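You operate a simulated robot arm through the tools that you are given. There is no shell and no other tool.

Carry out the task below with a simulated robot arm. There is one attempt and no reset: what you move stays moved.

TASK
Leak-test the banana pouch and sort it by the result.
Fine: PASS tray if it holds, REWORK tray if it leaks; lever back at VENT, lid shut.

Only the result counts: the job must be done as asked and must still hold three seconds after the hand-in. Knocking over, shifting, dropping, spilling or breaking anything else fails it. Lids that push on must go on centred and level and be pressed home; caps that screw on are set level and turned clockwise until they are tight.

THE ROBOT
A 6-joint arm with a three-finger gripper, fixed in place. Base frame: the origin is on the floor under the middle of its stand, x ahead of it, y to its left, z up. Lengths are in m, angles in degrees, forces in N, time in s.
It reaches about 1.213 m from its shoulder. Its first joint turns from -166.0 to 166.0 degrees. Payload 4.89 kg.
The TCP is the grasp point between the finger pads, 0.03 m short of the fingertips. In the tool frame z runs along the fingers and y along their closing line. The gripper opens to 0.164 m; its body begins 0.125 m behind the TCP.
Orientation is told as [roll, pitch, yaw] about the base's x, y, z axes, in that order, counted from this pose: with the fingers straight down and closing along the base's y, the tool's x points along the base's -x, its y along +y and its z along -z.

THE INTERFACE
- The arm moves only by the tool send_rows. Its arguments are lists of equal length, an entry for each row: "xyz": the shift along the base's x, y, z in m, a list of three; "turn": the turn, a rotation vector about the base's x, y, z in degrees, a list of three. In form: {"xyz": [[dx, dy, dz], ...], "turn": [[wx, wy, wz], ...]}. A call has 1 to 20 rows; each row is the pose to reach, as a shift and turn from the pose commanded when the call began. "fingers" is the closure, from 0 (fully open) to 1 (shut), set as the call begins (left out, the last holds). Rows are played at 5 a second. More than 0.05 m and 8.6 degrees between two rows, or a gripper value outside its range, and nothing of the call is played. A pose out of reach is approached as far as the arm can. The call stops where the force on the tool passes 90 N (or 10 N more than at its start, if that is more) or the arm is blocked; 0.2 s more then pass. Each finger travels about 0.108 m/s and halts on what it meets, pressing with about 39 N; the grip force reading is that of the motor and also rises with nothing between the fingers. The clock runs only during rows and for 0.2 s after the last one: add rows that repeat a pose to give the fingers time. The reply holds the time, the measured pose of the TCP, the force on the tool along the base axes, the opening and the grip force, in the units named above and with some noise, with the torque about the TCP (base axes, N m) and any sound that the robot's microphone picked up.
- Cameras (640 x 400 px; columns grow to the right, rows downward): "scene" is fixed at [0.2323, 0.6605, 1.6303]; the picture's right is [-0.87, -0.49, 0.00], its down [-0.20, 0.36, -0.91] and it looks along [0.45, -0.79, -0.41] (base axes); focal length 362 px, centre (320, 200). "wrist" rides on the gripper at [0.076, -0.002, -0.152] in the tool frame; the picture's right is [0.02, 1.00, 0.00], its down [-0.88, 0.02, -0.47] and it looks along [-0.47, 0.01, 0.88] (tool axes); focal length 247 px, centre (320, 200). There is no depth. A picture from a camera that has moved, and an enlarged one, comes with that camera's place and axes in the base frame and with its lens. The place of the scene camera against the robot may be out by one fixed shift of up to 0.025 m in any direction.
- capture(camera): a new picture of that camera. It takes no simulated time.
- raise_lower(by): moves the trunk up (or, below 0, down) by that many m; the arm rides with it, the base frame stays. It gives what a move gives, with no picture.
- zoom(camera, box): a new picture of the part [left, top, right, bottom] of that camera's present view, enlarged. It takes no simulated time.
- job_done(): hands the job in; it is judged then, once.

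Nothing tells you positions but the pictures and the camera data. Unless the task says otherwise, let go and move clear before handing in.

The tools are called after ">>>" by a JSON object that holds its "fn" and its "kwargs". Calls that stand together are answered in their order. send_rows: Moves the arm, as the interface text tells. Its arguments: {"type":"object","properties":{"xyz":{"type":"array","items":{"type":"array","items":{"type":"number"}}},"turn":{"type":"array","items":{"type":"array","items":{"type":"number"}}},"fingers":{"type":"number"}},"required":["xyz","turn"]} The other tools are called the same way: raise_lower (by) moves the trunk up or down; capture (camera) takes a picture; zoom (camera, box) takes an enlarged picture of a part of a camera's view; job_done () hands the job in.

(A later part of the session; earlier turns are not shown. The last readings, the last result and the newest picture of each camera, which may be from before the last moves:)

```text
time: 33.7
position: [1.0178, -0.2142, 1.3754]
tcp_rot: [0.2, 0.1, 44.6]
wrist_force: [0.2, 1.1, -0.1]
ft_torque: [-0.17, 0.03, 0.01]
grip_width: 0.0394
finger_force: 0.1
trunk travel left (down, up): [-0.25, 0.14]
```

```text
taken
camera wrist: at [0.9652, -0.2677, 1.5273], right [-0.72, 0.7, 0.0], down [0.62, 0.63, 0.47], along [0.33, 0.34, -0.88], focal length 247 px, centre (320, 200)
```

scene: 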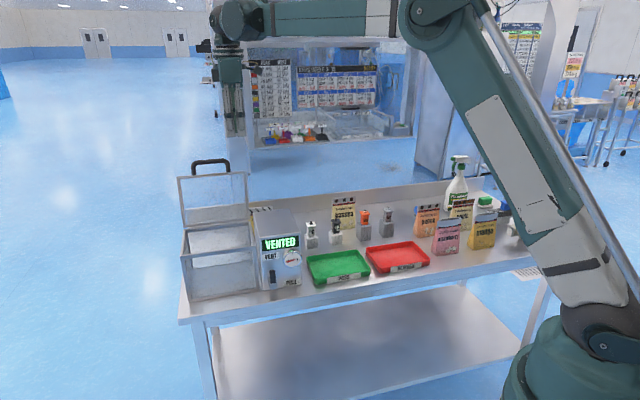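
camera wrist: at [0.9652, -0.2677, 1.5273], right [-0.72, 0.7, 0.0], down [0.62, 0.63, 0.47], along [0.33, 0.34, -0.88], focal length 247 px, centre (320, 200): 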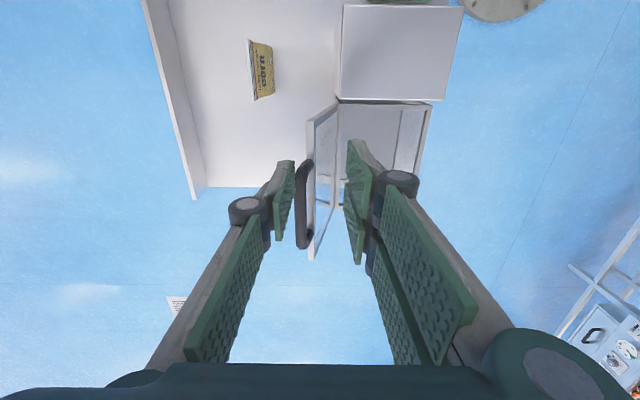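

The lid holds open and the tool is vertical again. Next I'll travel high over the bench to view the banana pouch from above.

>>> {"fn": "send_rows", "kwargs": {"xyz": [[-0.029, -0.038, 0], [-0.058, -0.077, 0], [-0.088, -0.116, 0], [-0.117, -0.154, 0], [-0.147, -0.193, 0], [-0.176, -0.231, 0], [-0.205, -0.27, 0], [-0.235, -0.309, 0], [-0.264, -0.347, 0], [-0.293, -0.386, 0], [-0.323, -0.425, 0], [-0.352, -0.463, 0]], "turn": [[0, 0, 0], [0, 0, 0], [0, 0, 0], [0, 0, 0], [0, 0, 0], [0, 0, 0], [0, 0, 0], [0, 0, 0], [0, 0, 0], [0, 0, 0], [0, 0, 0], [0, 0, 0]]}}

>>> {"fn": "capture", "kwargs": {"camera": "wrist"}}

>>> {"fn": "capture", "kwargs": {"camera": "scene"}}

```text
time: 36.3
position: [0.6671, -0.6789, 1.3745]
tcp_rot: [0.1, 0.1, 44.4]
wrist_force: [0.9, 0.2, 0.2]
ft_torque: [-0.15, 0.07, 0.0]
grip_width: 0.0393
finger_force: 0.2
trunk travel left (down, up): [-0.25, 0.14]
```

```text
taken
camera wrist: at [0.6141, -0.732, 1.5272], right [-0.72, 0.7, 0.0], down [0.62, 0.63, 0.47], along [0.33, 0.34, -0.88], focal length 247 px, centre (320, 200)
```

wrist: 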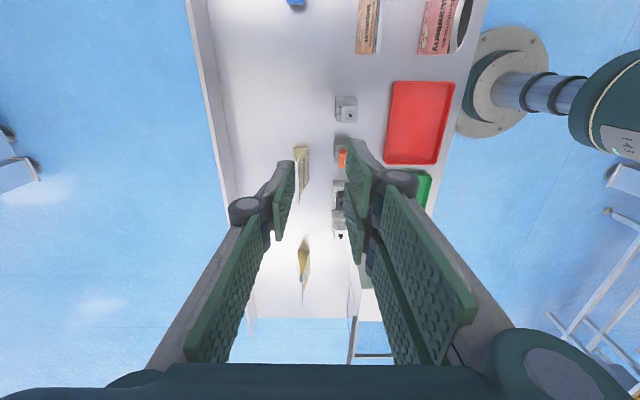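

```text
taken
```

scene: 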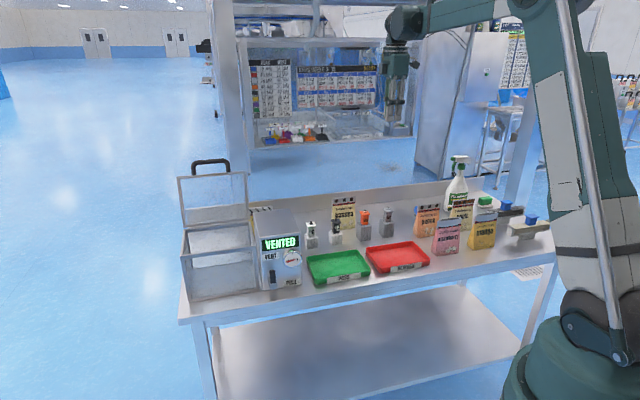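

>>> {"fn": "zoom", "kwargs": {"camera": "wrist", "box": [260, 80, 380, 240]}}

>>> {"fn": "zoom", "kwargs": {"camera": "scene", "box": [295, 185, 405, 260]}}

```text
2.50 times, centred on (320, 160) of wrist
camera zoom: at [0.6141, -0.732, 1.5272], right [-0.72, 0.7, 0.0], down [0.62, 0.63, 0.47], along [0.33, 0.34, -0.88], focal length 617 px, centre (320, 300)
```

zoom: 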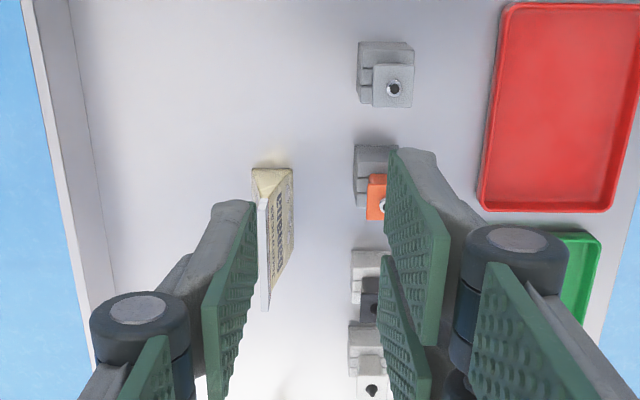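

```text
5.33 times, centred on (350, 222) of scene
camera zoom: at [0.2323, 0.6605, 1.6303], right [-0.87, -0.49, 0.0], down [-0.2, 0.36, -0.91], along [0.45, -0.79, -0.41], focal length 1933 px, centre (160, 80)
```

zoom: 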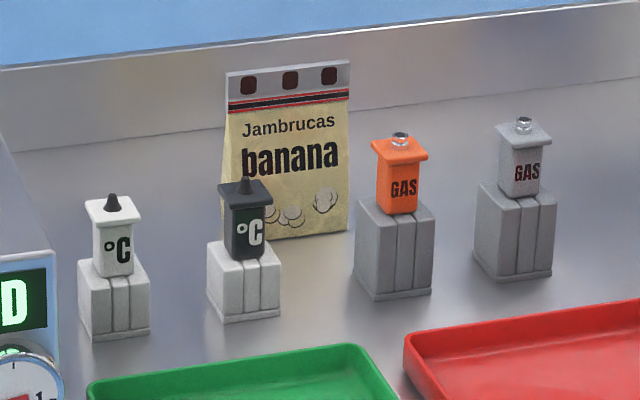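

The banana pouch is a wedge with a thin top seam at about v≈1.00, u≈0.16 (top z≈1.0), about 6 cm behind the loggers. I'll open to ~6 cm and move right above it.

>>> {"fn": "send_rows", "kwargs": {"xyz": [[0.02, 0.01, -0.03], [0.04, 0.021, -0.06], [0.065, 0.034, -0.09], [0.09, 0.048, -0.12], [0.115, 0.06, -0.15], [0.135, 0.071, -0.185], [0.15, 0.08, -0.22], [0.15, 0.08, -0.22]], "turn": [[0, 0, 0], [0, 0, 0], [0, 0, 0], [0, 0, 0], [0, 0, 0], [0, 0, 0], [0, 0, 0], [0, 0, 0]], "fingers": 0.635}}

>>> {"fn": "capture", "kwargs": {"camera": "wrist"}}

>>> {"fn": "zoom", "kwargs": {"camera": "scene", "box": [270, 120, 430, 270]}}

```text
time: 38.1
position: [0.8184, -0.5984, 1.1528]
tcp_rot: [0.2, 0.1, 44.5]
wrist_force: [0.8, -0.8, -0.8]
ft_torque: [0.01, 0.13, 0.01]
grip_width: 0.0598
finger_force: 0.0
trunk travel left (down, up): [-0.25, 0.14]
```

```text
taken
camera wrist: at [0.7659, -0.6519, 1.3059], right [-0.72, 0.7, 0.0], down [0.62, 0.63, 0.47], along [0.33, 0.34, -0.88], focal length 247 px, centre (320, 200)
```

wrist: 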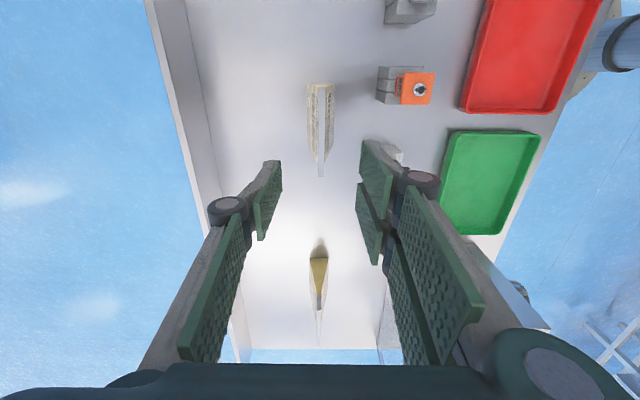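

```text
2.67 times, centred on (350, 195) of scene
camera zoom: at [0.2323, 0.6605, 1.6303], right [-0.87, -0.49, 0.0], down [-0.2, 0.36, -0.91], along [0.45, -0.79, -0.41], focal length 967 px, centre (240, 213)
```

zoom: 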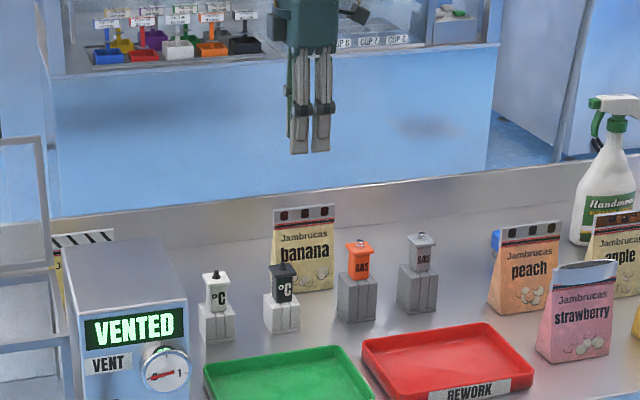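

>>> {"fn": "zoom", "kwargs": {"camera": "wrist", "box": [270, 60, 370, 200]}}

```text
2.86 times, centred on (320, 130) of wrist
camera zoom: at [0.7659, -0.6519, 1.3059], right [-0.72, 0.7, 0.0], down [0.62, 0.63, 0.47], along [0.33, 0.34, -0.88], focal length 706 px, centre (320, 400)
```

zoom: 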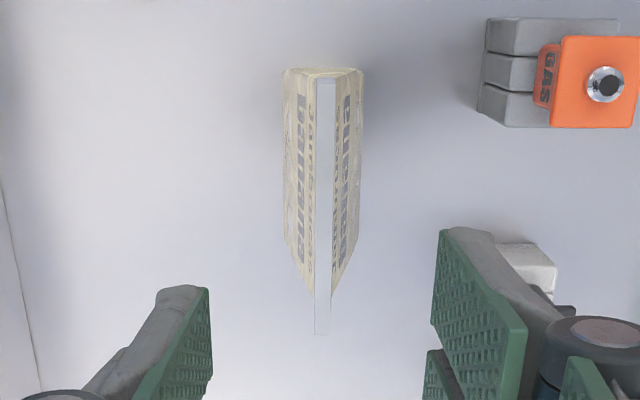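

The seam is centred between the fingers (u 0.162, v 0.999). Descending straight down around the top of the pouch.

>>> {"fn": "send_rows", "kwargs": {"xyz": [[0, 0, -0.035], [0, 0, -0.07], [0, 0, -0.105], [0, 0, -0.14], [0, 0, -0.17], [0, 0, -0.17]], "turn": [[0, 0, 0], [0, 0, 0], [0, 0, 0], [0, 0, 0], [0, 0, 0], [0, 0, 0]]}}

>>> {"fn": "capture", "kwargs": {"camera": "wrist"}}

>>> {"fn": "zoom", "kwargs": {"camera": "scene", "box": [270, 160, 430, 270]}}

```text
time: 39.5
position: [0.8169, -0.5987, 0.9821]
tcp_rot: [0.2, 0.1, 44.4]
wrist_force: [0.9, 0.4, -0.8]
ft_torque: [0.01, 0.02, 0.01]
grip_width: 0.0598
finger_force: 0.0
trunk travel left (down, up): [-0.25, 0.14]
```

```text
taken
camera wrist: at [0.7632, -0.6518, 1.1357], right [-0.72, 0.7, 0.0], down [0.62, 0.63, 0.47], along [0.33, 0.34, -0.88], focal length 247 px, centre (320, 200)
```

wrist: 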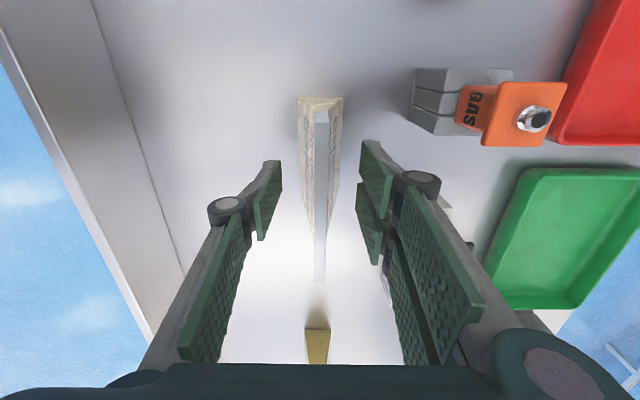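

```text
3.64 times, centred on (350, 215) of scene
camera zoom: at [0.2323, 0.6605, 1.6303], right [-0.87, -0.49, 0.0], down [-0.2, 0.36, -0.91], along [0.45, -0.79, -0.41], focal length 1318 px, centre (211, 146)
```

zoom: 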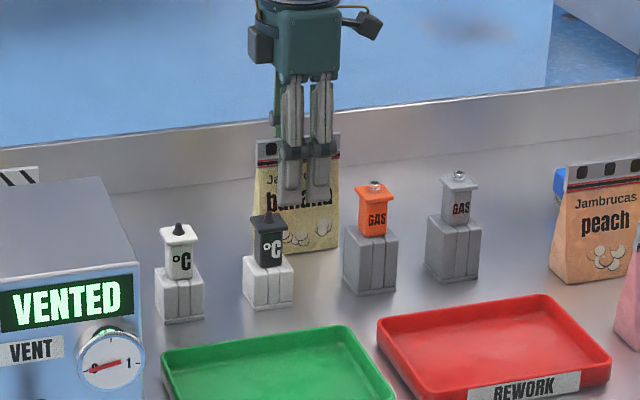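

Fingers straddle the pouch top cleanly. Closing the grip.

>>> {"fn": "send_rows", "kwargs": {"xyz": [[0, 0, 0], [0, 0, 0], [0, 0, 0], [0, 0, 0]], "turn": [[0, 0, 0], [0, 0, 0], [0, 0, 0], [0, 0, 0]], "fingers": 1.0}}

>>> {"fn": "capture", "kwargs": {"camera": "wrist"}}

>>> {"fn": "zoom", "kwargs": {"camera": "scene", "box": [270, 160, 430, 270]}}

```text
time: 40.5
position: [0.8167, -0.5976, 0.9838]
tcp_rot: [0.1, 0.1, 44.4]
wrist_force: [0.5, 0.1, -0.2]
ft_torque: [0.01, 0.0, 0.01]
grip_width: 0.0169
finger_force: 39.2
trunk travel left (down, up): [-0.25, 0.14]
```

```text
taken
camera wrist: at [0.763, -0.6517, 1.1364], right [-0.72, 0.7, 0.0], down [0.62, 0.63, 0.47], along [0.33, 0.34, -0.88], focal length 247 px, centre (320, 200)
```

wrist: 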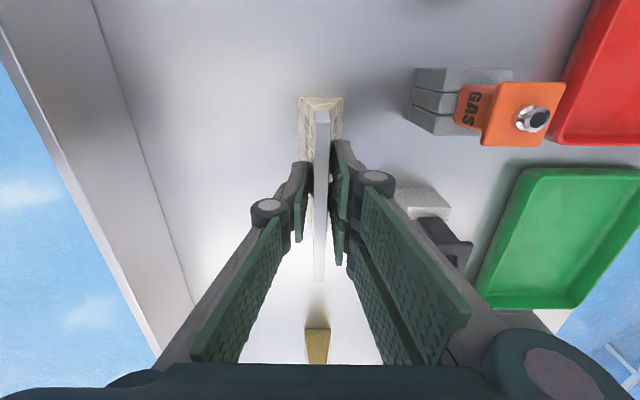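

```text
3.64 times, centred on (350, 215) of scene
camera zoom: at [0.2323, 0.6605, 1.6303], right [-0.87, -0.49, 0.0], down [-0.2, 0.36, -0.91], along [0.45, -0.79, -0.41], focal length 1318 px, centre (211, 146)
```

zoom: 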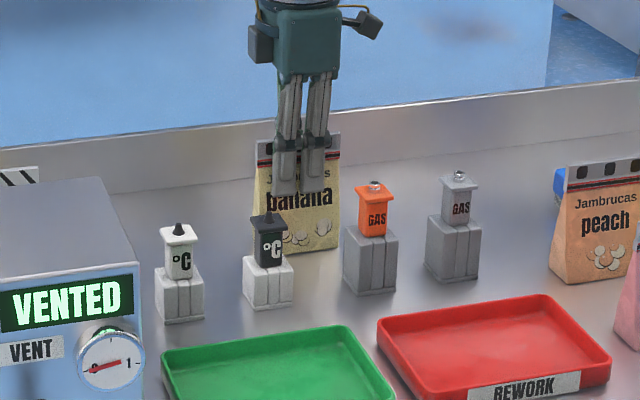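

Pouch gripped (17 mm at pads). Lifting slowly to check the hold.

>>> {"fn": "send_rows", "kwargs": {"xyz": [[0, 0, 0.01], [0, 0, 0.03], [0, 0, 0.06], [0, 0, 0.1], [0, 0, 0.14], [0, 0, 0.18], [0, 0, 0.22], [0, 0, 0.26]], "turn": [[0, 0, 0], [0, 0, 0], [0, 0, 0], [0, 0, 0], [0, 0, 0], [0, 0, 0], [0, 0, 0], [0, 0, 0]]}}

>>> {"fn": "capture", "kwargs": {"camera": "wrist"}}

>>> {"fn": "capture", "kwargs": {"camera": "scene"}}

```text
time: 42.3
position: [0.8177, -0.5992, 1.2448]
tcp_rot: [0.2, 0.1, 44.5]
wrist_force: [-0.1, -1.1, -0.4]
ft_torque: [0.05, 0.04, 0.0]
grip_width: 0.0165
finger_force: 39.1
trunk travel left (down, up): [-0.25, 0.14]
```

```text
taken
camera wrist: at [0.764, -0.6521, 1.3962], right [-0.72, 0.7, 0.0], down [0.62, 0.63, 0.47], along [0.33, 0.34, -0.88], focal length 247 px, centre (320, 200)
```

wrist: 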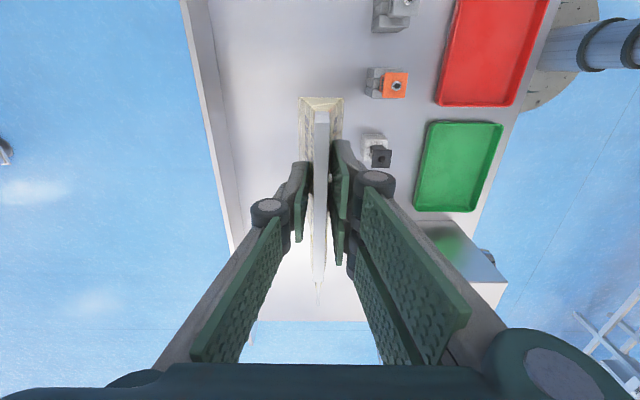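

```text
taken
```

scene: 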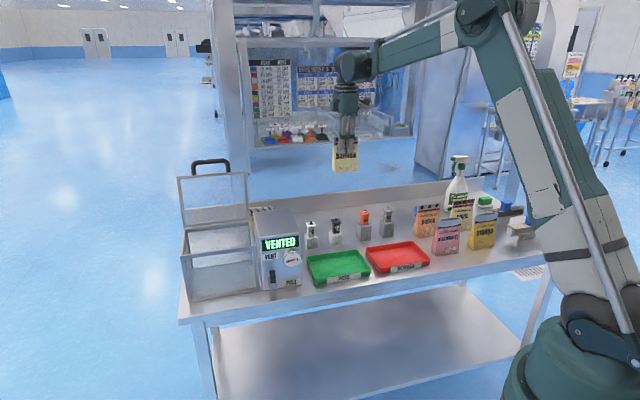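

The pouch lifts securely. I'll bring it forward first (to stay clear of the open lid), then sideways over the chamber opening.

>>> {"fn": "send_rows", "kwargs": {"xyz": [[-0.029, 0.03, 0.01], [-0.058, 0.06, 0.02], [-0.088, 0.089, 0.03], [-0.117, 0.119, 0.04], [-0.146, 0.149, 0.05], [-0.1753, 0.1783, 0.055]], "turn": [[0, 0, 0], [0, 0, 0], [0, 0, 0], [0, 0, 0], [0, 0, 0], [0, 0, 0]]}}

>>> {"fn": "send_rows", "kwargs": {"xyz": [[0.03, 0.0294, 0], [0.06, 0.0588, 0], [0.09, 0.0881, 0], [0.12, 0.1175, 0], [0.149, 0.1469, 0], [0.179, 0.1763, 0], [0.209, 0.2057, 0], [0.239, 0.235, 0], [0.269, 0.2644, 0], [0.299, 0.2938, 0], [0.329, 0.3232, 0], [0.3586, 0.3526, 0]], "turn": [[0, 0, 0], [0, 0, 0], [0, 0, 0], [0, 0, 0], [0, 0, 0], [0, 0, 0], [0, 0, 0], [0, 0, 0], [0, 0, 0], [0, 0, 0], [0, 0, 0], [0, 0, 0]]}}

>>> {"fn": "capture", "kwargs": {"camera": "wrist"}}

>>> {"fn": "capture", "kwargs": {"camera": "scene"}}

```text
time: 43.7
position: [0.6412, -0.4198, 1.2988]
tcp_rot: [0.2, 0.1, 44.4]
wrist_force: [0.9, -0.6, -0.6]
ft_torque: [0.08, 0.14, 0.01]
grip_width: 0.0165
finger_force: 38.6
trunk travel left (down, up): [-0.25, 0.14]
```

```text
time: 46.3
position: [0.9997, -0.0669, 1.3008]
tcp_rot: [0.2, 0.1, 44.3]
wrist_force: [-0.1, -0.8, -0.6]
ft_torque: [0.22, -0.1, 0.0]
grip_width: 0.0165
finger_force: 38.9
trunk travel left (down, up): [-0.25, 0.14]
```

```text
taken
camera wrist: at [0.946, -0.1213, 1.4526], right [-0.71, 0.7, 0.0], down [0.62, 0.63, 0.47], along [0.33, 0.34, -0.88], focal length 247 px, centre (320, 200)
```

wrist: 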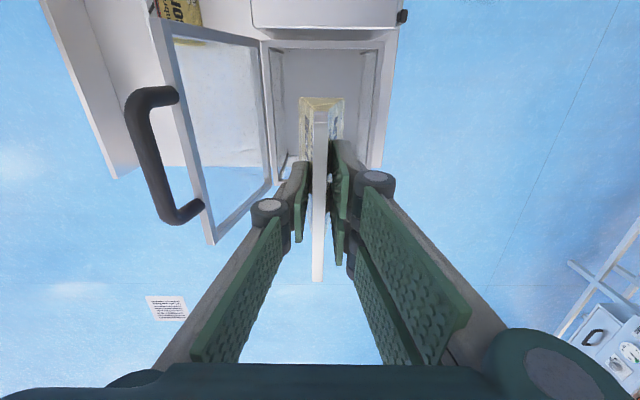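

```text
taken
```

scene: 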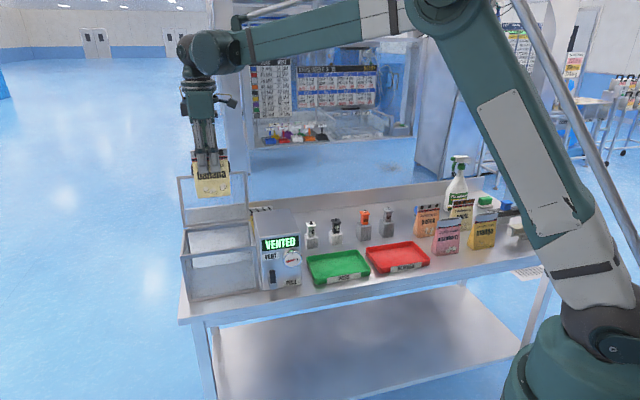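

Pouch hangs over the chamber. Zooming to verify alignment with the opening before lowering.

>>> {"fn": "zoom", "kwargs": {"camera": "wrist", "box": [230, 20, 420, 220]}}

>>> {"fn": "zoom", "kwargs": {"camera": "scene", "box": [160, 130, 280, 310]}}

```text
2.00 times, centred on (325, 120) of wrist
camera zoom: at [0.946, -0.1213, 1.4526], right [-0.71, 0.7, 0.0], down [0.62, 0.63, 0.47], along [0.33, 0.34, -0.88], focal length 494 px, centre (310, 360)
```

zoom: 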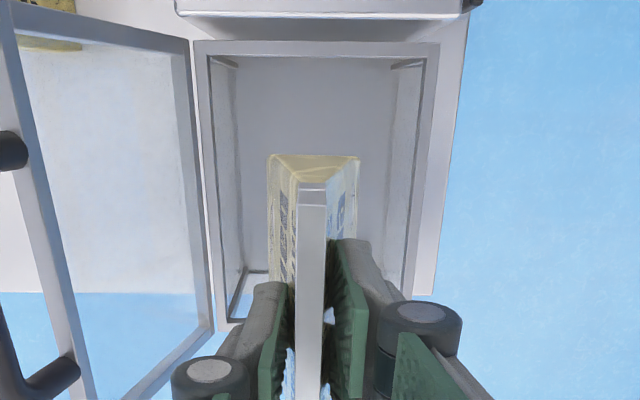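

```text
2.22 times, centred on (220, 220) of scene
camera zoom: at [0.2323, 0.6605, 1.6303], right [-0.87, -0.49, 0.0], down [-0.2, 0.36, -0.91], along [0.45, -0.79, -0.41], focal length 806 px, centre (542, 156)
```

zoom: 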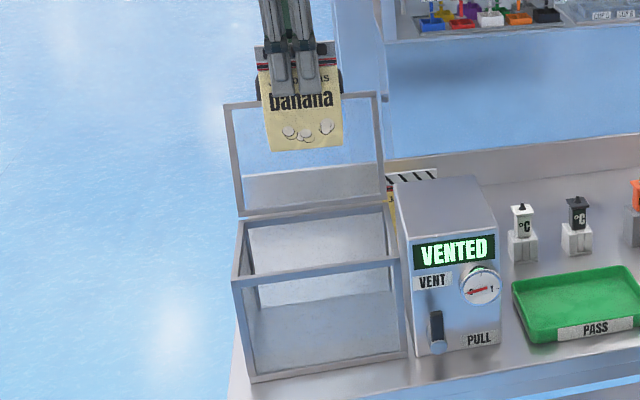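

Rim measured: opening spans v 0.673–0.820, and the pouch is centred at 0.748. Lowering it inside.

>>> {"fn": "send_rows", "kwargs": {"xyz": [[0, 0, -0.04], [0, 0, -0.08], [0, 0, -0.12], [0, 0, -0.16], [0, 0, -0.2], [0, 0, -0.24], [0, 0, -0.27], [0, 0, -0.28]], "turn": [[0, 0, 0], [0, 0, 0], [0, 0, 0], [0, 0, 0], [0, 0, 0], [0, 0, 0], [0, 0, 0], [0, 0, 0]]}}

>>> {"fn": "capture", "kwargs": {"camera": "wrist"}}

>>> {"fn": "zoom", "kwargs": {"camera": "scene", "box": [160, 130, 280, 310]}}

```text
time: 48.1
position: [1.0007, -0.0673, 1.0186]
tcp_rot: [0.2, 0.1, 44.4]
wrist_force: [0.5, 0.3, -0.9]
ft_torque: [-0.01, 0.01, -0.02]
grip_width: 0.016
finger_force: 38.8
trunk travel left (down, up): [-0.25, 0.14]
```

```text
taken
camera wrist: at [0.9468, -0.1212, 1.1714], right [-0.72, 0.7, 0.0], down [0.62, 0.63, 0.47], along [0.33, 0.34, -0.88], focal length 247 px, centre (320, 200)
```

wrist: 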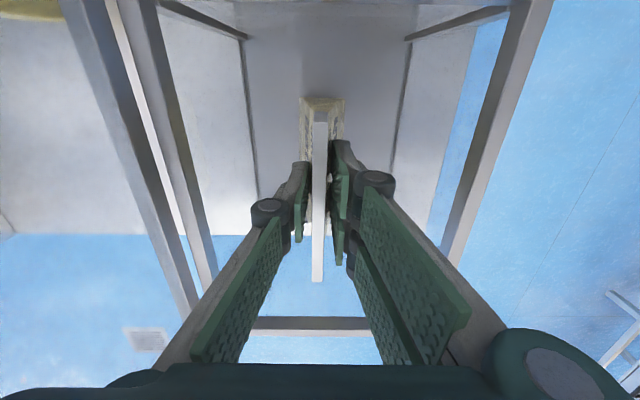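

```text
2.22 times, centred on (220, 220) of scene
camera zoom: at [0.2323, 0.6605, 1.6303], right [-0.87, -0.49, 0.0], down [-0.2, 0.36, -0.91], along [0.45, -0.79, -0.41], focal length 806 px, centre (542, 156)
```

zoom: 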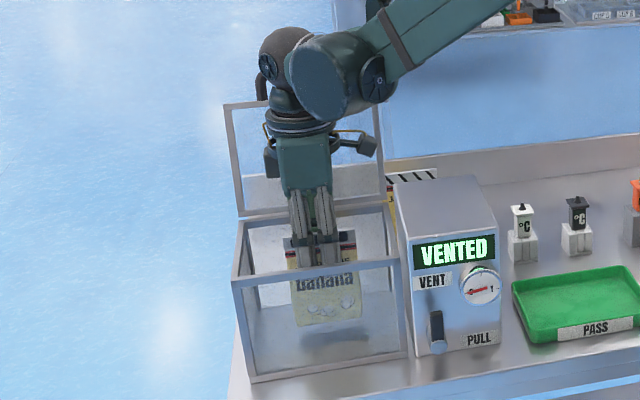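

Inside the chamber with good clearance. Easing down the last bit until the pouch touches the floor.

>>> {"fn": "send_rows", "kwargs": {"xyz": [[0, 0, -0.006], [0, 0, -0.012], [0, 0, -0.018]], "turn": [[0, 0, 0], [0, 0, 0], [0, 0, 0]]}}

>>> {"fn": "send_rows", "kwargs": {"xyz": [[0, 0, -0.002], [0, 0, -0.004], [0, 0, -0.006]], "turn": [[0, 0, 0], [0, 0, 0], [0, 0, 0]]}}

>>> {"fn": "zoom", "kwargs": {"camera": "scene", "box": [170, 200, 280, 310]}}

```text
time: 48.9
position: [0.9994, -0.0679, 1.0016]
tcp_rot: [0.2, 0.1, 44.3]
wrist_force: [-0.4, 0.0, -0.8]
ft_torque: [-0.01, -0.02, 0.0]
grip_width: 0.0163
finger_force: 39.1
trunk travel left (down, up): [-0.25, 0.14]
```

```text
time: 49.7
position: [0.9998, -0.0674, 0.9958]
tcp_rot: [0.1, 0.0, 44.3]
wrist_force: [-0.1, 0.9, 10.1]
ft_torque: [-0.12, -0.01, -0.01]
grip_width: 0.0162
finger_force: 39.1
trunk travel left (down, up): [-0.25, 0.14]
```

```text
3.64 times, centred on (225, 255) of scene
camera zoom: at [0.2323, 0.6605, 1.6303], right [-0.87, -0.49, 0.0], down [-0.2, 0.36, -0.91], along [0.45, -0.79, -0.41], focal length 1318 px, centre (666, 0)
```

zoom: 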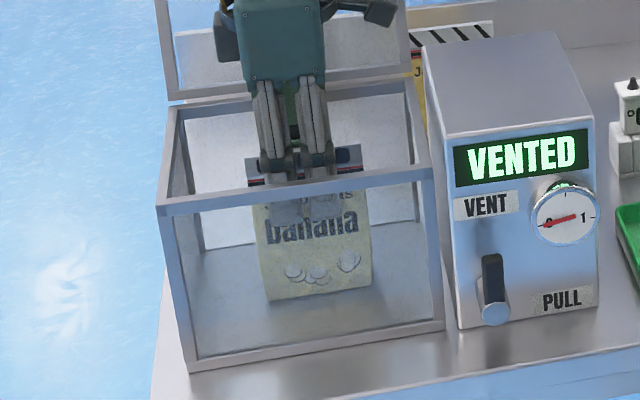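

Floor contact felt (10 N). Releasing with a limited opening so the knuckles stay clear of the chamber walls.

>>> {"fn": "send_rows", "kwargs": {"xyz": [[0, 0, 0.001], [0, 0, 0.001], [0, 0, 0.001], [0, 0, 0.001]], "turn": [[0, 0, 0], [0, 0, 0], [0, 0, 0], [0, 0, 0]], "fingers": 0.74}}

>>> {"fn": "capture", "kwargs": {"camera": "wrist"}}

>>> {"fn": "zoom", "kwargs": {"camera": "scene", "box": [170, 200, 280, 310]}}

```text
time: 50.7
position: [1.0002, -0.0675, 0.9969]
tcp_rot: [0.2, 0.1, 44.5]
wrist_force: [1.4, 0.3, -0.2]
ft_torque: [-0.04, 0.01, 0.01]
grip_width: 0.0426
finger_force: 0.1
trunk travel left (down, up): [-0.25, 0.14]
```

```text
taken
camera wrist: at [0.9468, -0.121, 1.1489], right [-0.72, 0.7, 0.0], down [0.62, 0.63, 0.47], along [0.33, 0.34, -0.88], focal length 247 px, centre (320, 200)
```

wrist: 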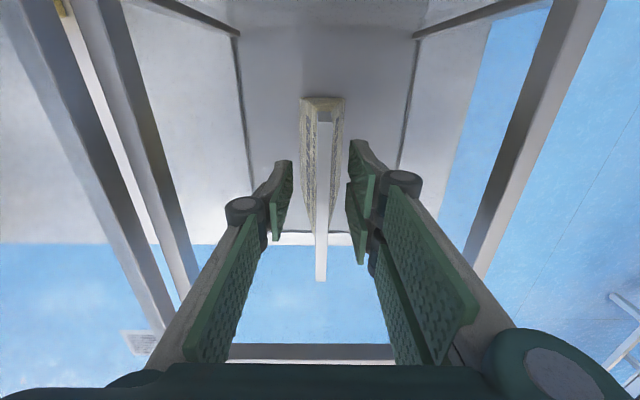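

```text
3.64 times, centred on (225, 255) of scene
camera zoom: at [0.2323, 0.6605, 1.6303], right [-0.87, -0.49, 0.0], down [-0.2, 0.36, -0.91], along [0.45, -0.79, -0.41], focal length 1318 px, centre (666, 0)
```

zoom: 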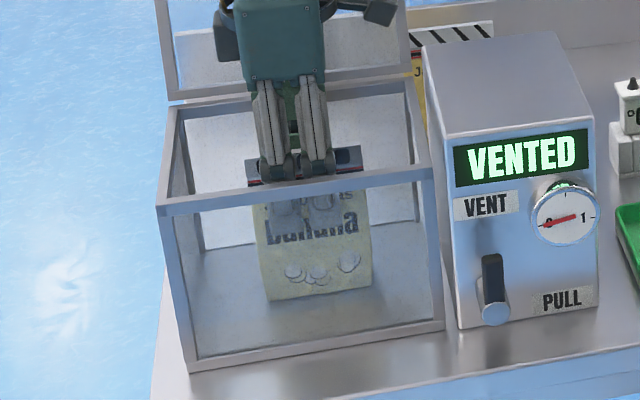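

The pouch stands free on the chamber floor. Raising straight out, then back to the handle's grip pose to close the lid.

>>> {"fn": "send_rows", "kwargs": {"xyz": [[0, 0, 0.03], [0, 0, 0.07], [0, 0, 0.11], [0, 0, 0.15], [0, 0, 0.19], [0, 0, 0.23], [0, 0, 0.27], [0, 0, 0.31], [0, 0, 0.346], [0.025, -0.025, 0.346], [0.05, -0.05, 0.346], [0.075, -0.075, 0.346], [0.0986, -0.0972, 0.346], [0.0986, -0.0972, 0.346]], "turn": [[0, 0, 0], [0, 0, 0], [0, 0, 0], [0, 0, 0], [0, 0, 0], [0, 0, 0], [0, 0, 0], [0, 0, 0], [0, 0, 0], [-0.9, -0.9, 0], [-1.8, -1.8, 0], [-2.7, -2.7, 0], [-3.56, -3.5, 0], [-3.56, -3.5, 0]]}}

>>> {"fn": "capture", "kwargs": {"camera": "wrist"}}

>>> {"fn": "capture", "kwargs": {"camera": "scene"}}

```text
time: 53.7
position: [1.099, -0.1636, 1.3416]
tcp_rot: [-4.8, 0.1, 44.4]
wrist_force: [0.8, 0.0, -0.5]
ft_torque: [0.04, 0.09, 0.01]
grip_width: 0.0426
finger_force: 0.2
trunk travel left (down, up): [-0.25, 0.14]
```

```text
taken
camera wrist: at [1.0357, -0.209, 1.4936], right [-0.71, 0.7, -0.08], down [0.59, 0.66, 0.47], along [0.38, 0.28, -0.88], focal length 247 px, centre (320, 200)
```

wrist: 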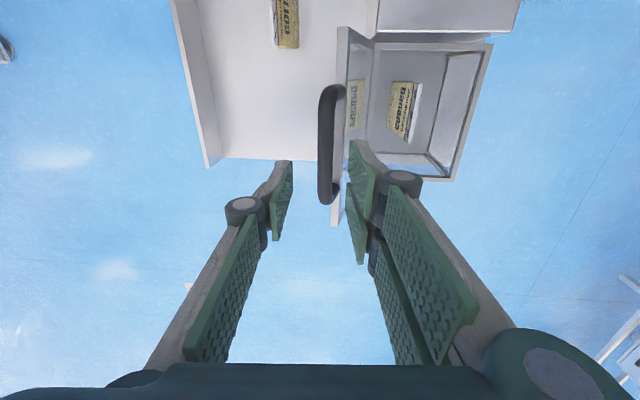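

```text
taken
```

scene: 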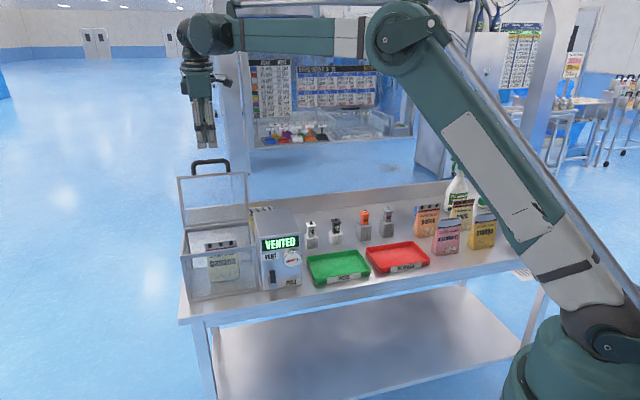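

Lined up over the handle. Descending onto the bar and gripping it.

>>> {"fn": "send_rows", "kwargs": {"xyz": [[0, 0, -0.02], [0, 0, -0.04], [0, 0, -0.06], [0, -0.001, -0.0785], [0, -0.001, -0.0785]], "turn": [[0, 0, 0], [0, 0, 0], [0, 0, 0], [0, 0, 0], [0, 0, 0]]}}

>>> {"fn": "send_rows", "kwargs": {"xyz": [[0, 0, 0], [0, 0, 0], [0, 0, 0], [0, 0, 0]], "turn": [[0, 0, 0], [0, 0, 0], [0, 0, 0], [0, 0, 0]], "fingers": 1.0}}

>>> {"fn": "capture", "kwargs": {"camera": "wrist"}}

```text
time: 54.9
position: [1.0973, -0.1668, 1.2643]
tcp_rot: [-4.9, 0.2, 44.5]
wrist_force: [0.2, 0.7, -0.6]
ft_torque: [0.01, 0.0, -0.03]
grip_width: 0.0426
finger_force: 0.1
trunk travel left (down, up): [-0.25, 0.14]
```

```text
time: 55.9
position: [1.0977, -0.166, 1.2636]
tcp_rot: [-4.8, 0.2, 44.4]
wrist_force: [-0.2, -1.2, 0.0]
ft_torque: [-0.08, 0.06, 1.07]
grip_width: 0.0147
finger_force: 45.1
trunk travel left (down, up): [-0.25, 0.14]
```

```text
taken
camera wrist: at [1.0351, -0.2099, 1.4161], right [-0.71, 0.7, -0.08], down [0.59, 0.66, 0.47], along [0.38, 0.28, -0.88], focal length 247 px, centre (320, 200)
```

wrist: 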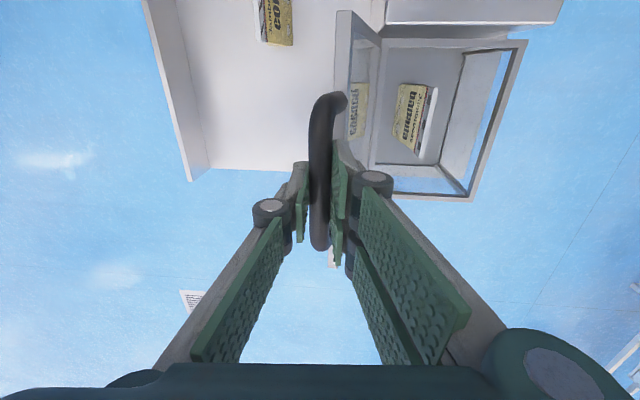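

Bar gripped again. Swinging the lid shut along the same arc, first down to about 50°.

>>> {"fn": "send_rows", "kwargs": {"xyz": [[-0.0123, 0.0125, 0.0039], [-0.0251, 0.0255, 0.0062], [-0.0381, 0.0387, 0.0069], [-0.051, 0.0519, 0.006], [-0.0638, 0.0649, 0.0036], [-0.0765, 0.0778, -0.0005], [-0.0888, 0.0903, -0.006], [-0.1007, 0.1025, -0.013], [-0.1122, 0.1142, -0.0215], [-0.1232, 0.1253, -0.0313], [-0.1335, 0.1358, -0.0425]], "turn": [[0, 0, 0], [-1.43, -1.4, 0], [-2.85, -2.8, 0], [-4.28, -4.21, 0], [-5.7, -5.61, 0], [-7.13, -7.01, 0], [-8.56, -8.41, 0], [-9.98, -9.81, 0], [-11.41, -11.22, 0], [-12.83, -12.62, 0], [-14.26, -14.02, 0]]}}

>>> {"fn": "capture", "kwargs": {"camera": "wrist"}}

>>> {"fn": "zoom", "kwargs": {"camera": "scene", "box": [150, 100, 310, 310]}}

```text
time: 58.3
position: [0.9636, -0.0314, 1.2214]
tcp_rot: [-24.9, 0.0, 44.4]
wrist_force: [-17.6, -6.2, 7.1]
ft_torque: [-0.38, 0.45, 1.17]
grip_width: 0.0145
finger_force: 45.3
trunk travel left (down, up): [-0.25, 0.14]
```

```text
taken
camera wrist: at [0.8648, -0.0385, 1.3606], right [-0.65, 0.63, -0.42], down [0.48, 0.77, 0.42], along [0.59, 0.07, -0.8], focal length 247 px, centre (320, 200)
```

wrist: 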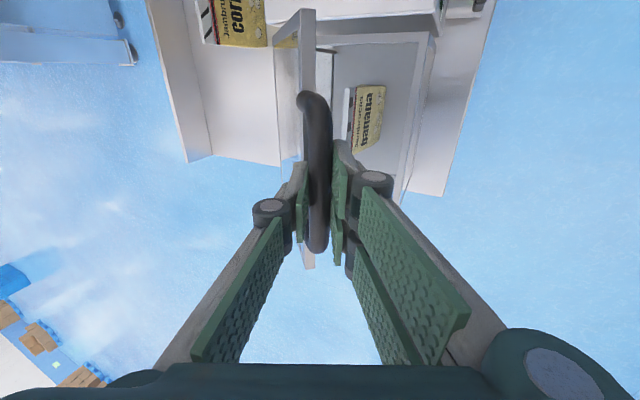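

```text
1.90 times, centred on (230, 205) of scene
camera zoom: at [0.2323, 0.6605, 1.6303], right [-0.87, -0.49, 0.0], down [-0.2, 0.36, -0.91], along [0.45, -0.79, -0.41], focal length 690 px, centre (491, 190)
```

zoom: 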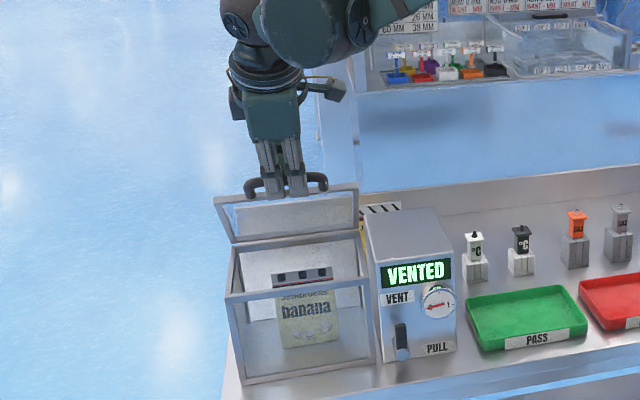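

Lid at ~50° and the pouch stands fine inside. There's a small sideways force, so I'll include a slight lateral correction while closing the rest.

>>> {"fn": "send_rows", "kwargs": {"xyz": [[-0.0103, 0.0091, -0.0122], [-0.0198, 0.0173, -0.0257], [-0.0285, 0.0247, -0.0402], [-0.0363, 0.0312, -0.0556], [-0.0426, 0.0374, -0.0718], [-0.0478, 0.0424, -0.0886], [-0.052, 0.0464, -0.106], [-0.0552, 0.0496, -0.1239], [-0.0572, 0.0514, -0.142]], "turn": [[-1.43, -1.4, 0], [-2.85, -2.8, 0], [-4.28, -4.21, 0], [-5.7, -5.61, 0], [-7.13, -7.01, 0], [-8.56, -8.41, 0], [-9.98, -9.81, 0], [-11.41, -11.22, 0], [-12.83, -12.62, 0]]}}

>>> {"fn": "capture", "kwargs": {"camera": "wrist"}}

>>> {"fn": "zoom", "kwargs": {"camera": "scene", "box": [150, 150, 310, 310]}}

```text
time: 60.3
position: [0.9087, 0.024, 1.0788]
tcp_rot: [-43.0, -0.1, 44.4]
wrist_force: [4.6, 25.7, -0.9]
ft_torque: [-0.74, 0.78, 0.79]
grip_width: 0.0146
finger_force: 44.4
trunk travel left (down, up): [-0.25, 0.14]
```

```text
taken
camera wrist: at [0.7819, 0.0441, 1.1908], right [-0.53, 0.51, -0.68], down [0.39, 0.86, 0.33], along [0.75, -0.09, -0.65], focal length 247 px, centre (320, 200)
```

wrist: 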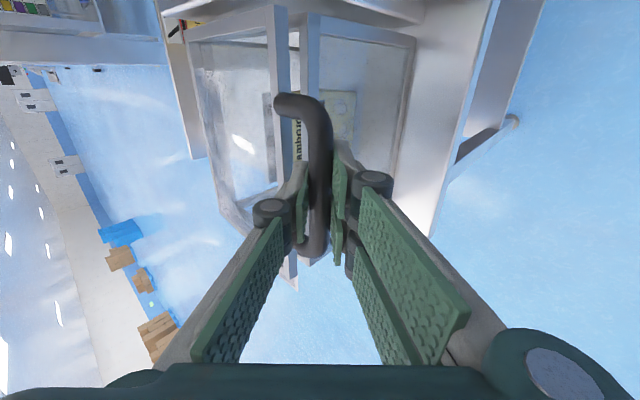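

```text
2.50 times, centred on (230, 230) of scene
camera zoom: at [0.2323, 0.6605, 1.6303], right [-0.87, -0.49, 0.0], down [-0.2, 0.36, -0.91], along [0.45, -0.79, -0.41], focal length 906 px, centre (545, 125)
```

zoom: 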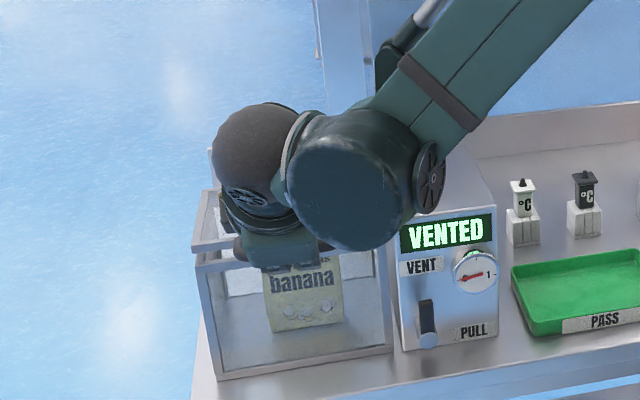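

Nearly shut. I'll take out the over-correction and finish the last few degrees.

>>> {"fn": "send_rows", "kwargs": {"xyz": [[0, 0.003, -0.004], [0, 0.0041, -0.009], [0, 0.0041, -0.014], [0, 0.0041, -0.0175]], "turn": [[0, 0, 0], [-0.5, -0.5, 0], [-1, -1, 0], [-1.43, -1.4, 0]]}}

>>> {"fn": "capture", "kwargs": {"camera": "wrist"}}

>>> {"fn": "zoom", "kwargs": {"camera": "scene", "box": [150, 190, 310, 310]}}

```text
time: 61.3
position: [0.9064, 0.0246, 1.0617]
tcp_rot: [-44.7, 0.0, 44.2]
wrist_force: [-7.8, -12.1, -1.2]
ft_torque: [-1.29, 1.13, 0.26]
grip_width: 0.0145
finger_force: 44.8
trunk travel left (down, up): [-0.25, 0.14]
```

```text
taken
camera wrist: at [0.7783, 0.048, 1.1707], right [-0.51, 0.49, -0.7], down [0.39, 0.86, 0.32], along [0.77, -0.11, -0.63], focal length 247 px, centre (320, 200)
```

wrist: 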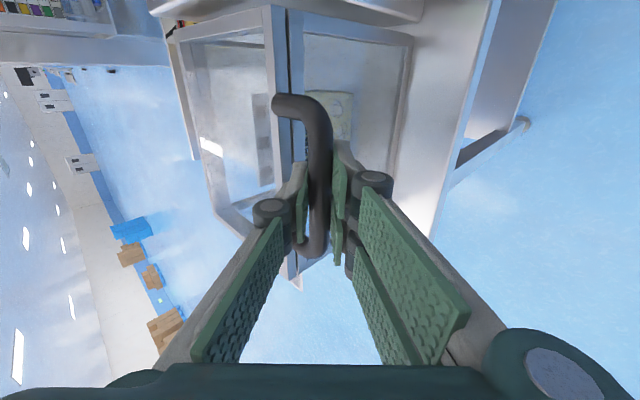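

```text
3.33 times, centred on (230, 250) of scene
camera zoom: at [0.2323, 0.6605, 1.6303], right [-0.87, -0.49, 0.0], down [-0.2, 0.36, -0.91], along [0.45, -0.79, -0.41], focal length 1208 px, centre (620, 33)
```

zoom: 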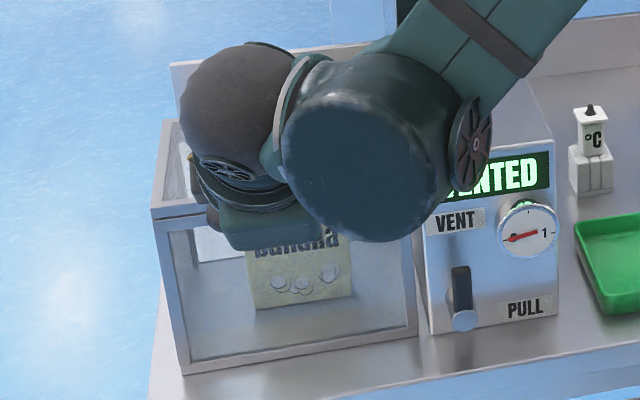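

The lid looks shut (TCP back at its original height). A slight press down to seat it, then release.

>>> {"fn": "send_rows", "kwargs": {"xyz": [[0, 0, -0.0015], [0, 0, -0.003]], "turn": [[0, 0, 0], [0, 0, 0]]}}

>>> {"fn": "send_rows", "kwargs": {"xyz": [[0, 0, 0.002], [0, 0, 0.002], [0, 0, 0.002], [0, 0, 0.002]], "turn": [[0, 0, 0], [0, 0, 0], [0, 0, 0], [0, 0, 0]], "fingers": 0.55}}

>>> {"fn": "capture", "kwargs": {"camera": "wrist"}}

```text
time: 61.9
position: [0.9069, 0.0247, 1.0592]
tcp_rot: [-44.9, 0.0, 44.4]
wrist_force: [-7.8, -19.0, 8.4]
ft_torque: [-1.28, 1.09, 0.22]
grip_width: 0.0143
finger_force: 44.7
trunk travel left (down, up): [-0.25, 0.14]
```

```text
time: 62.9
position: [0.909, 0.026, 1.0608]
tcp_rot: [-44.8, -0.1, 44.4]
wrist_force: [-0.4, -0.4, -0.4]
ft_torque: [0.01, -0.01, 0.01]
grip_width: 0.0738
finger_force: 0.0
trunk travel left (down, up): [-0.25, 0.14]
```

```text
taken
camera wrist: at [0.7789, 0.0494, 1.17], right [-0.51, 0.49, -0.7], down [0.39, 0.86, 0.32], along [0.77, -0.11, -0.63], focal length 247 px, centre (320, 200)
```

wrist: 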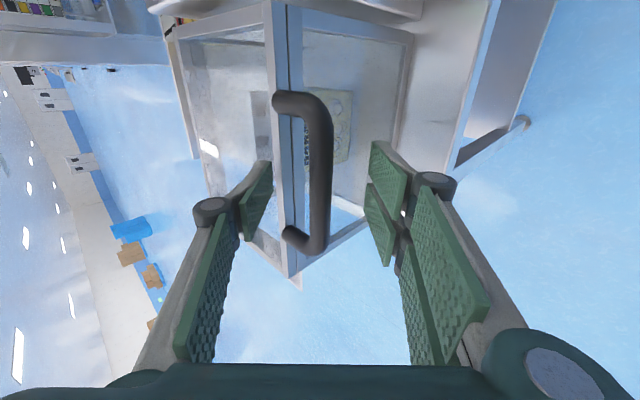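

Handle released and the lid is down. Backing out along the finger direction and checking the closed lid and display.

>>> {"fn": "send_rows", "kwargs": {"xyz": [[-0.014, 0.0143, 0.02], [-0.028, 0.0285, 0.04], [-0.0421, 0.0428, 0.06], [-0.063, 0.064, 0.09]], "turn": [[0, 0, 0], [0, 0, 0], [0, 0, 0], [0, 0, 0]]}}

>>> {"fn": "capture", "kwargs": {"camera": "wrist"}}

>>> {"fn": "capture", "kwargs": {"camera": "scene"}}

```text
time: 63.9
position: [0.8451, 0.0893, 1.1515]
tcp_rot: [-44.8, -0.1, 44.4]
wrist_force: [1.4, -0.2, -0.7]
ft_torque: [0.01, 0.14, -0.09]
grip_width: 0.0737
finger_force: 0.1
trunk travel left (down, up): [-0.25, 0.14]
```

```text
taken
camera wrist: at [0.7162, 0.1131, 1.2608], right [-0.51, 0.49, -0.7], down [0.39, 0.86, 0.32], along [0.77, -0.11, -0.63], focal length 247 px, centre (320, 200)
```

wrist: 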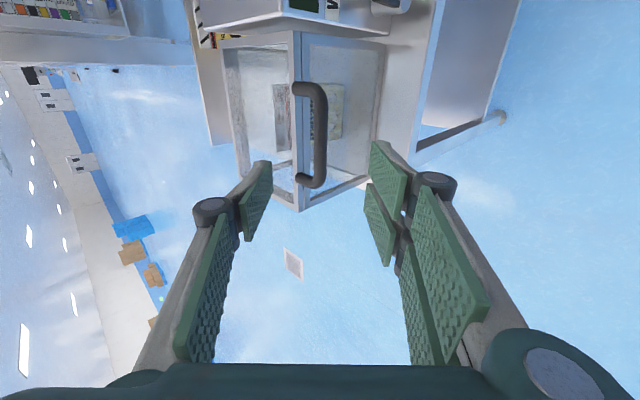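

```text
taken
```

scene: 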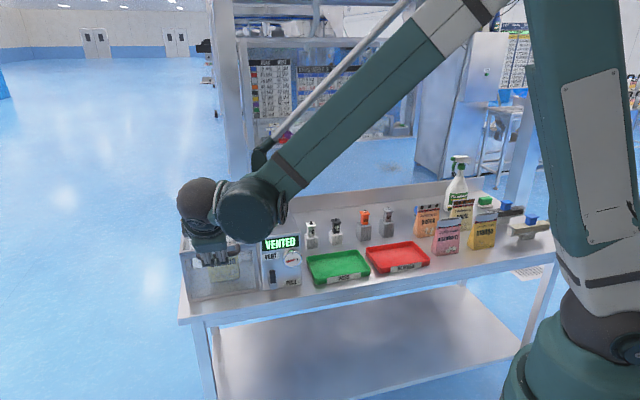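

The lid is fully shut with the pouch inside. I'll slide along the bench front to get the wrist camera onto the lever and gauge, which also tests reach there.

>>> {"fn": "send_rows", "kwargs": {"xyz": [[-0.03, -0.0295, 0.01], [-0.06, -0.059, 0.02], [-0.09, -0.0885, 0.03], [-0.12, -0.118, 0.04], [-0.15, -0.1475, 0.04], [-0.178, -0.175, 0.04]], "turn": [[0, 0, 0], [0, 0, 0], [0, 0, 0], [0, 0, 0], [0, 0, 0], [0, 0, 0]]}}

>>> {"fn": "capture", "kwargs": {"camera": "wrist"}}

>>> {"fn": "capture", "kwargs": {"camera": "scene"}}

```text
time: 65.3
position: [0.6668, -0.0866, 1.1903]
tcp_rot: [-44.7, 0.0, 44.3]
wrist_force: [1.5, 1.2, -1.7]
ft_torque: [-0.11, 0.03, -0.09]
grip_width: 0.0735
finger_force: 0.0
trunk travel left (down, up): [-0.25, 0.14]
```

```text
taken
camera wrist: at [0.5377, -0.0624, 1.3], right [-0.51, 0.49, -0.7], down [0.39, 0.86, 0.32], along [0.77, -0.11, -0.63], focal length 247 px, centre (320, 200)
```

wrist: 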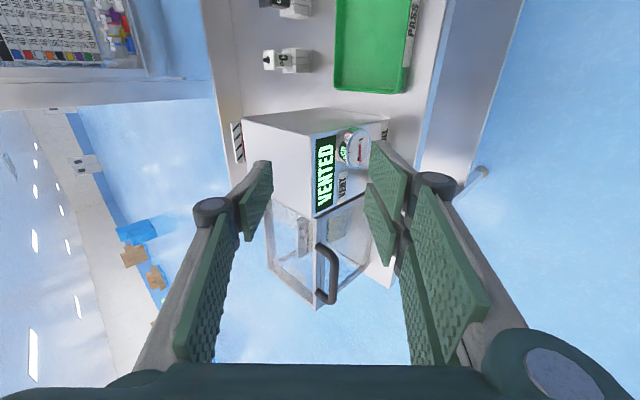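

```text
taken
```

scene: 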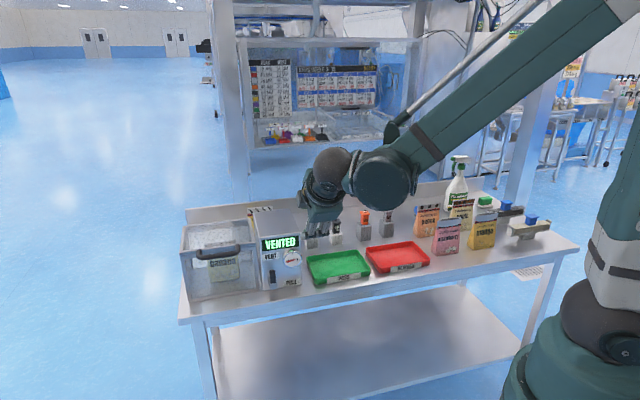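

Reachable here without limits. Zooming to see gauge protrusion and lever from this side.

>>> {"fn": "zoom", "kwargs": {"camera": "wrist", "box": [290, 90, 450, 230]}}

>>> {"fn": "zoom", "kwargs": {"camera": "scene", "box": [245, 225, 315, 295]}}

```text
2.86 times, centred on (370, 160) of wrist
camera zoom: at [0.5377, -0.0624, 1.3], right [-0.51, 0.49, -0.7], down [0.39, 0.86, 0.32], along [0.77, -0.11, -0.63], focal length 706 px, centre (177, 314)
```

zoom: 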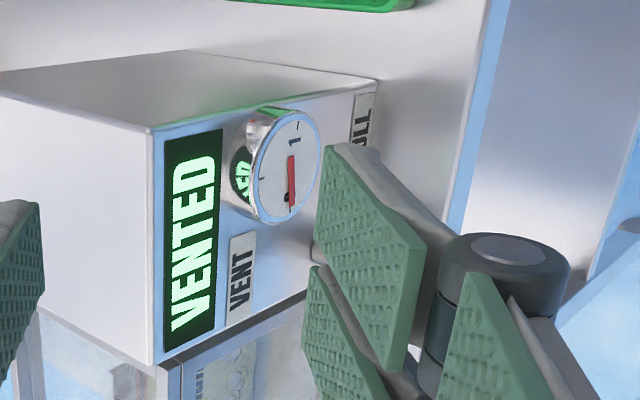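

```text
5.71 times, centred on (280, 260) of scene
camera zoom: at [0.2323, 0.6605, 1.6303], right [-0.87, -0.49, 0.0], down [-0.2, 0.36, -0.91], along [0.45, -0.79, -0.41], focal length 2072 px, centre (549, -143)
```

zoom: 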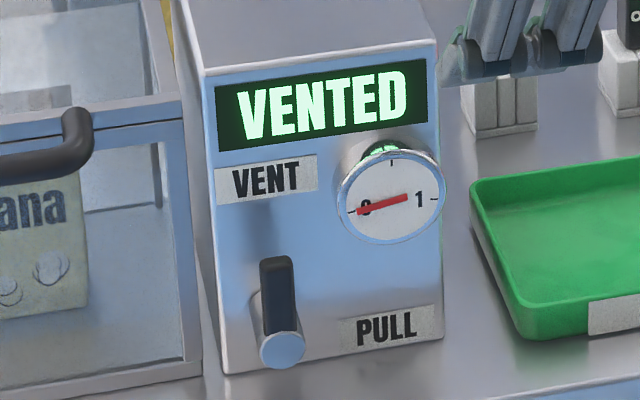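

Gauge front is at v≈0.641 while the lever's handle sits in front of it at v≈0.615–0.632, so a closed fist tilted ~65° can push the lever without touching the gauge. Closing the fingers and moving to the lever's outer side, standing off in front.

>>> {"fn": "send_rows", "kwargs": {"xyz": [[0.0, 0.0, 0.0], [0.016, 0.024, -0.014], [0.032, 0.048, -0.028], [0.048, 0.072, -0.042], [0.064, 0.096, -0.056], [0.0797, 0.119, -0.07], [0.0797, 0.119, -0.07]], "turn": [[0, 0, 0], [2.85, 2.8, 0], [5.7, 5.61, 0], [8.56, 8.41, 0], [11.41, 11.22, 0], [14.26, 14.02, 0], [14.26, 14.02, 0]], "fingers": 1.0}}

>>> {"fn": "capture", "kwargs": {"camera": "wrist"}}

>>> {"fn": "capture", "kwargs": {"camera": "scene"}}

```text
time: 66.9
position: [0.7474, 0.0341, 1.1197]
tcp_rot: [-24.8, 0.0, 44.4]
wrist_force: [0.4, -0.1, 0.2]
ft_torque: [-0.04, 0.08, -0.04]
grip_width: 0.0003
finger_force: 38.5
trunk travel left (down, up): [-0.25, 0.14]
```

```text
taken
camera wrist: at [0.6484, 0.0267, 1.2589], right [-0.65, 0.63, -0.42], down [0.48, 0.77, 0.42], along [0.59, 0.07, -0.8], focal length 247 px, centre (320, 200)
```

wrist: 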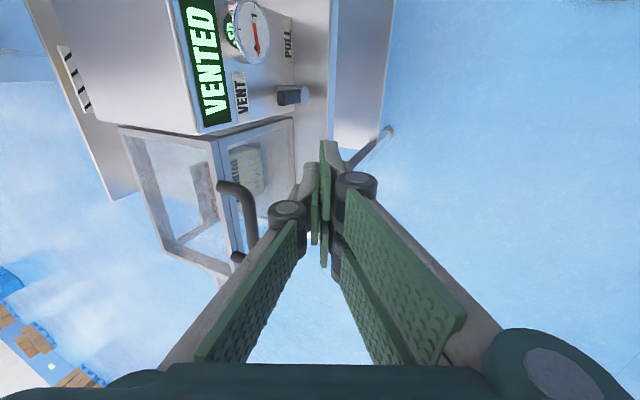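

```text
taken
```

scene: 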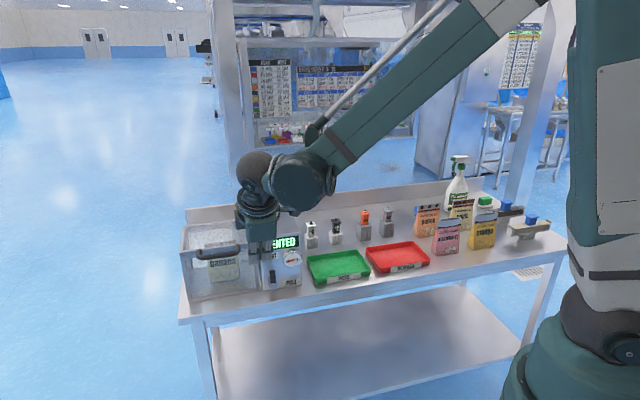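

The lever is now clearly visible in the wrist view. Zooming to locate it exactly relative to the fingertips.

>>> {"fn": "zoom", "kwargs": {"camera": "wrist", "box": [210, 0, 350, 130]}}

>>> {"fn": "zoom", "kwargs": {"camera": "wrist", "box": [250, 60, 400, 280]}}

```text
3.08 times, centred on (280, 65) of wrist
camera zoom: at [0.6484, 0.0267, 1.2589], right [-0.65, 0.63, -0.42], down [0.48, 0.77, 0.42], along [0.59, 0.07, -0.8], focal length 760 px, centre (443, 615)
```

zoom: 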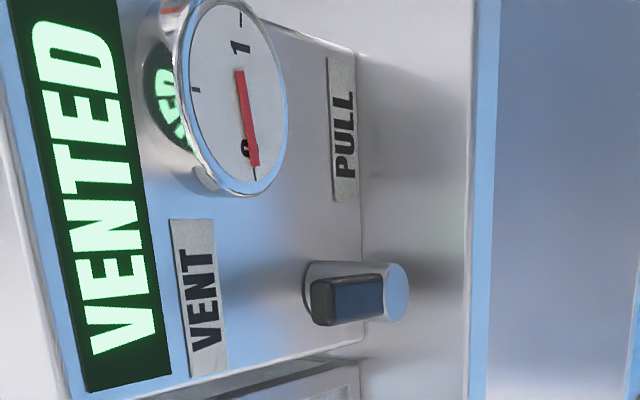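

```text
1.82 times, centred on (325, 170) of wrist
camera zoom: at [0.6484, 0.0267, 1.2589], right [-0.65, 0.63, -0.42], down [0.48, 0.77, 0.42], along [0.59, 0.07, -0.8], focal length 449 px, centre (311, 254)
```

zoom: 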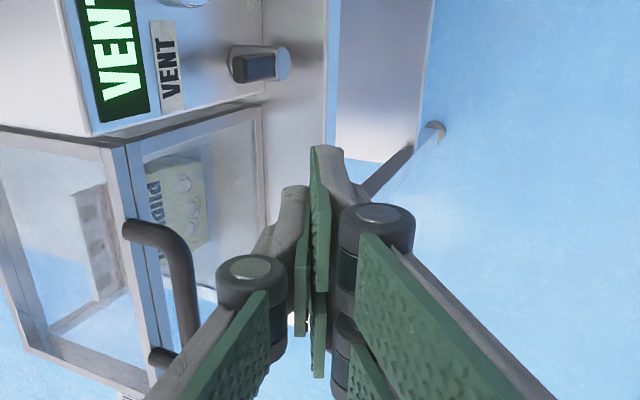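

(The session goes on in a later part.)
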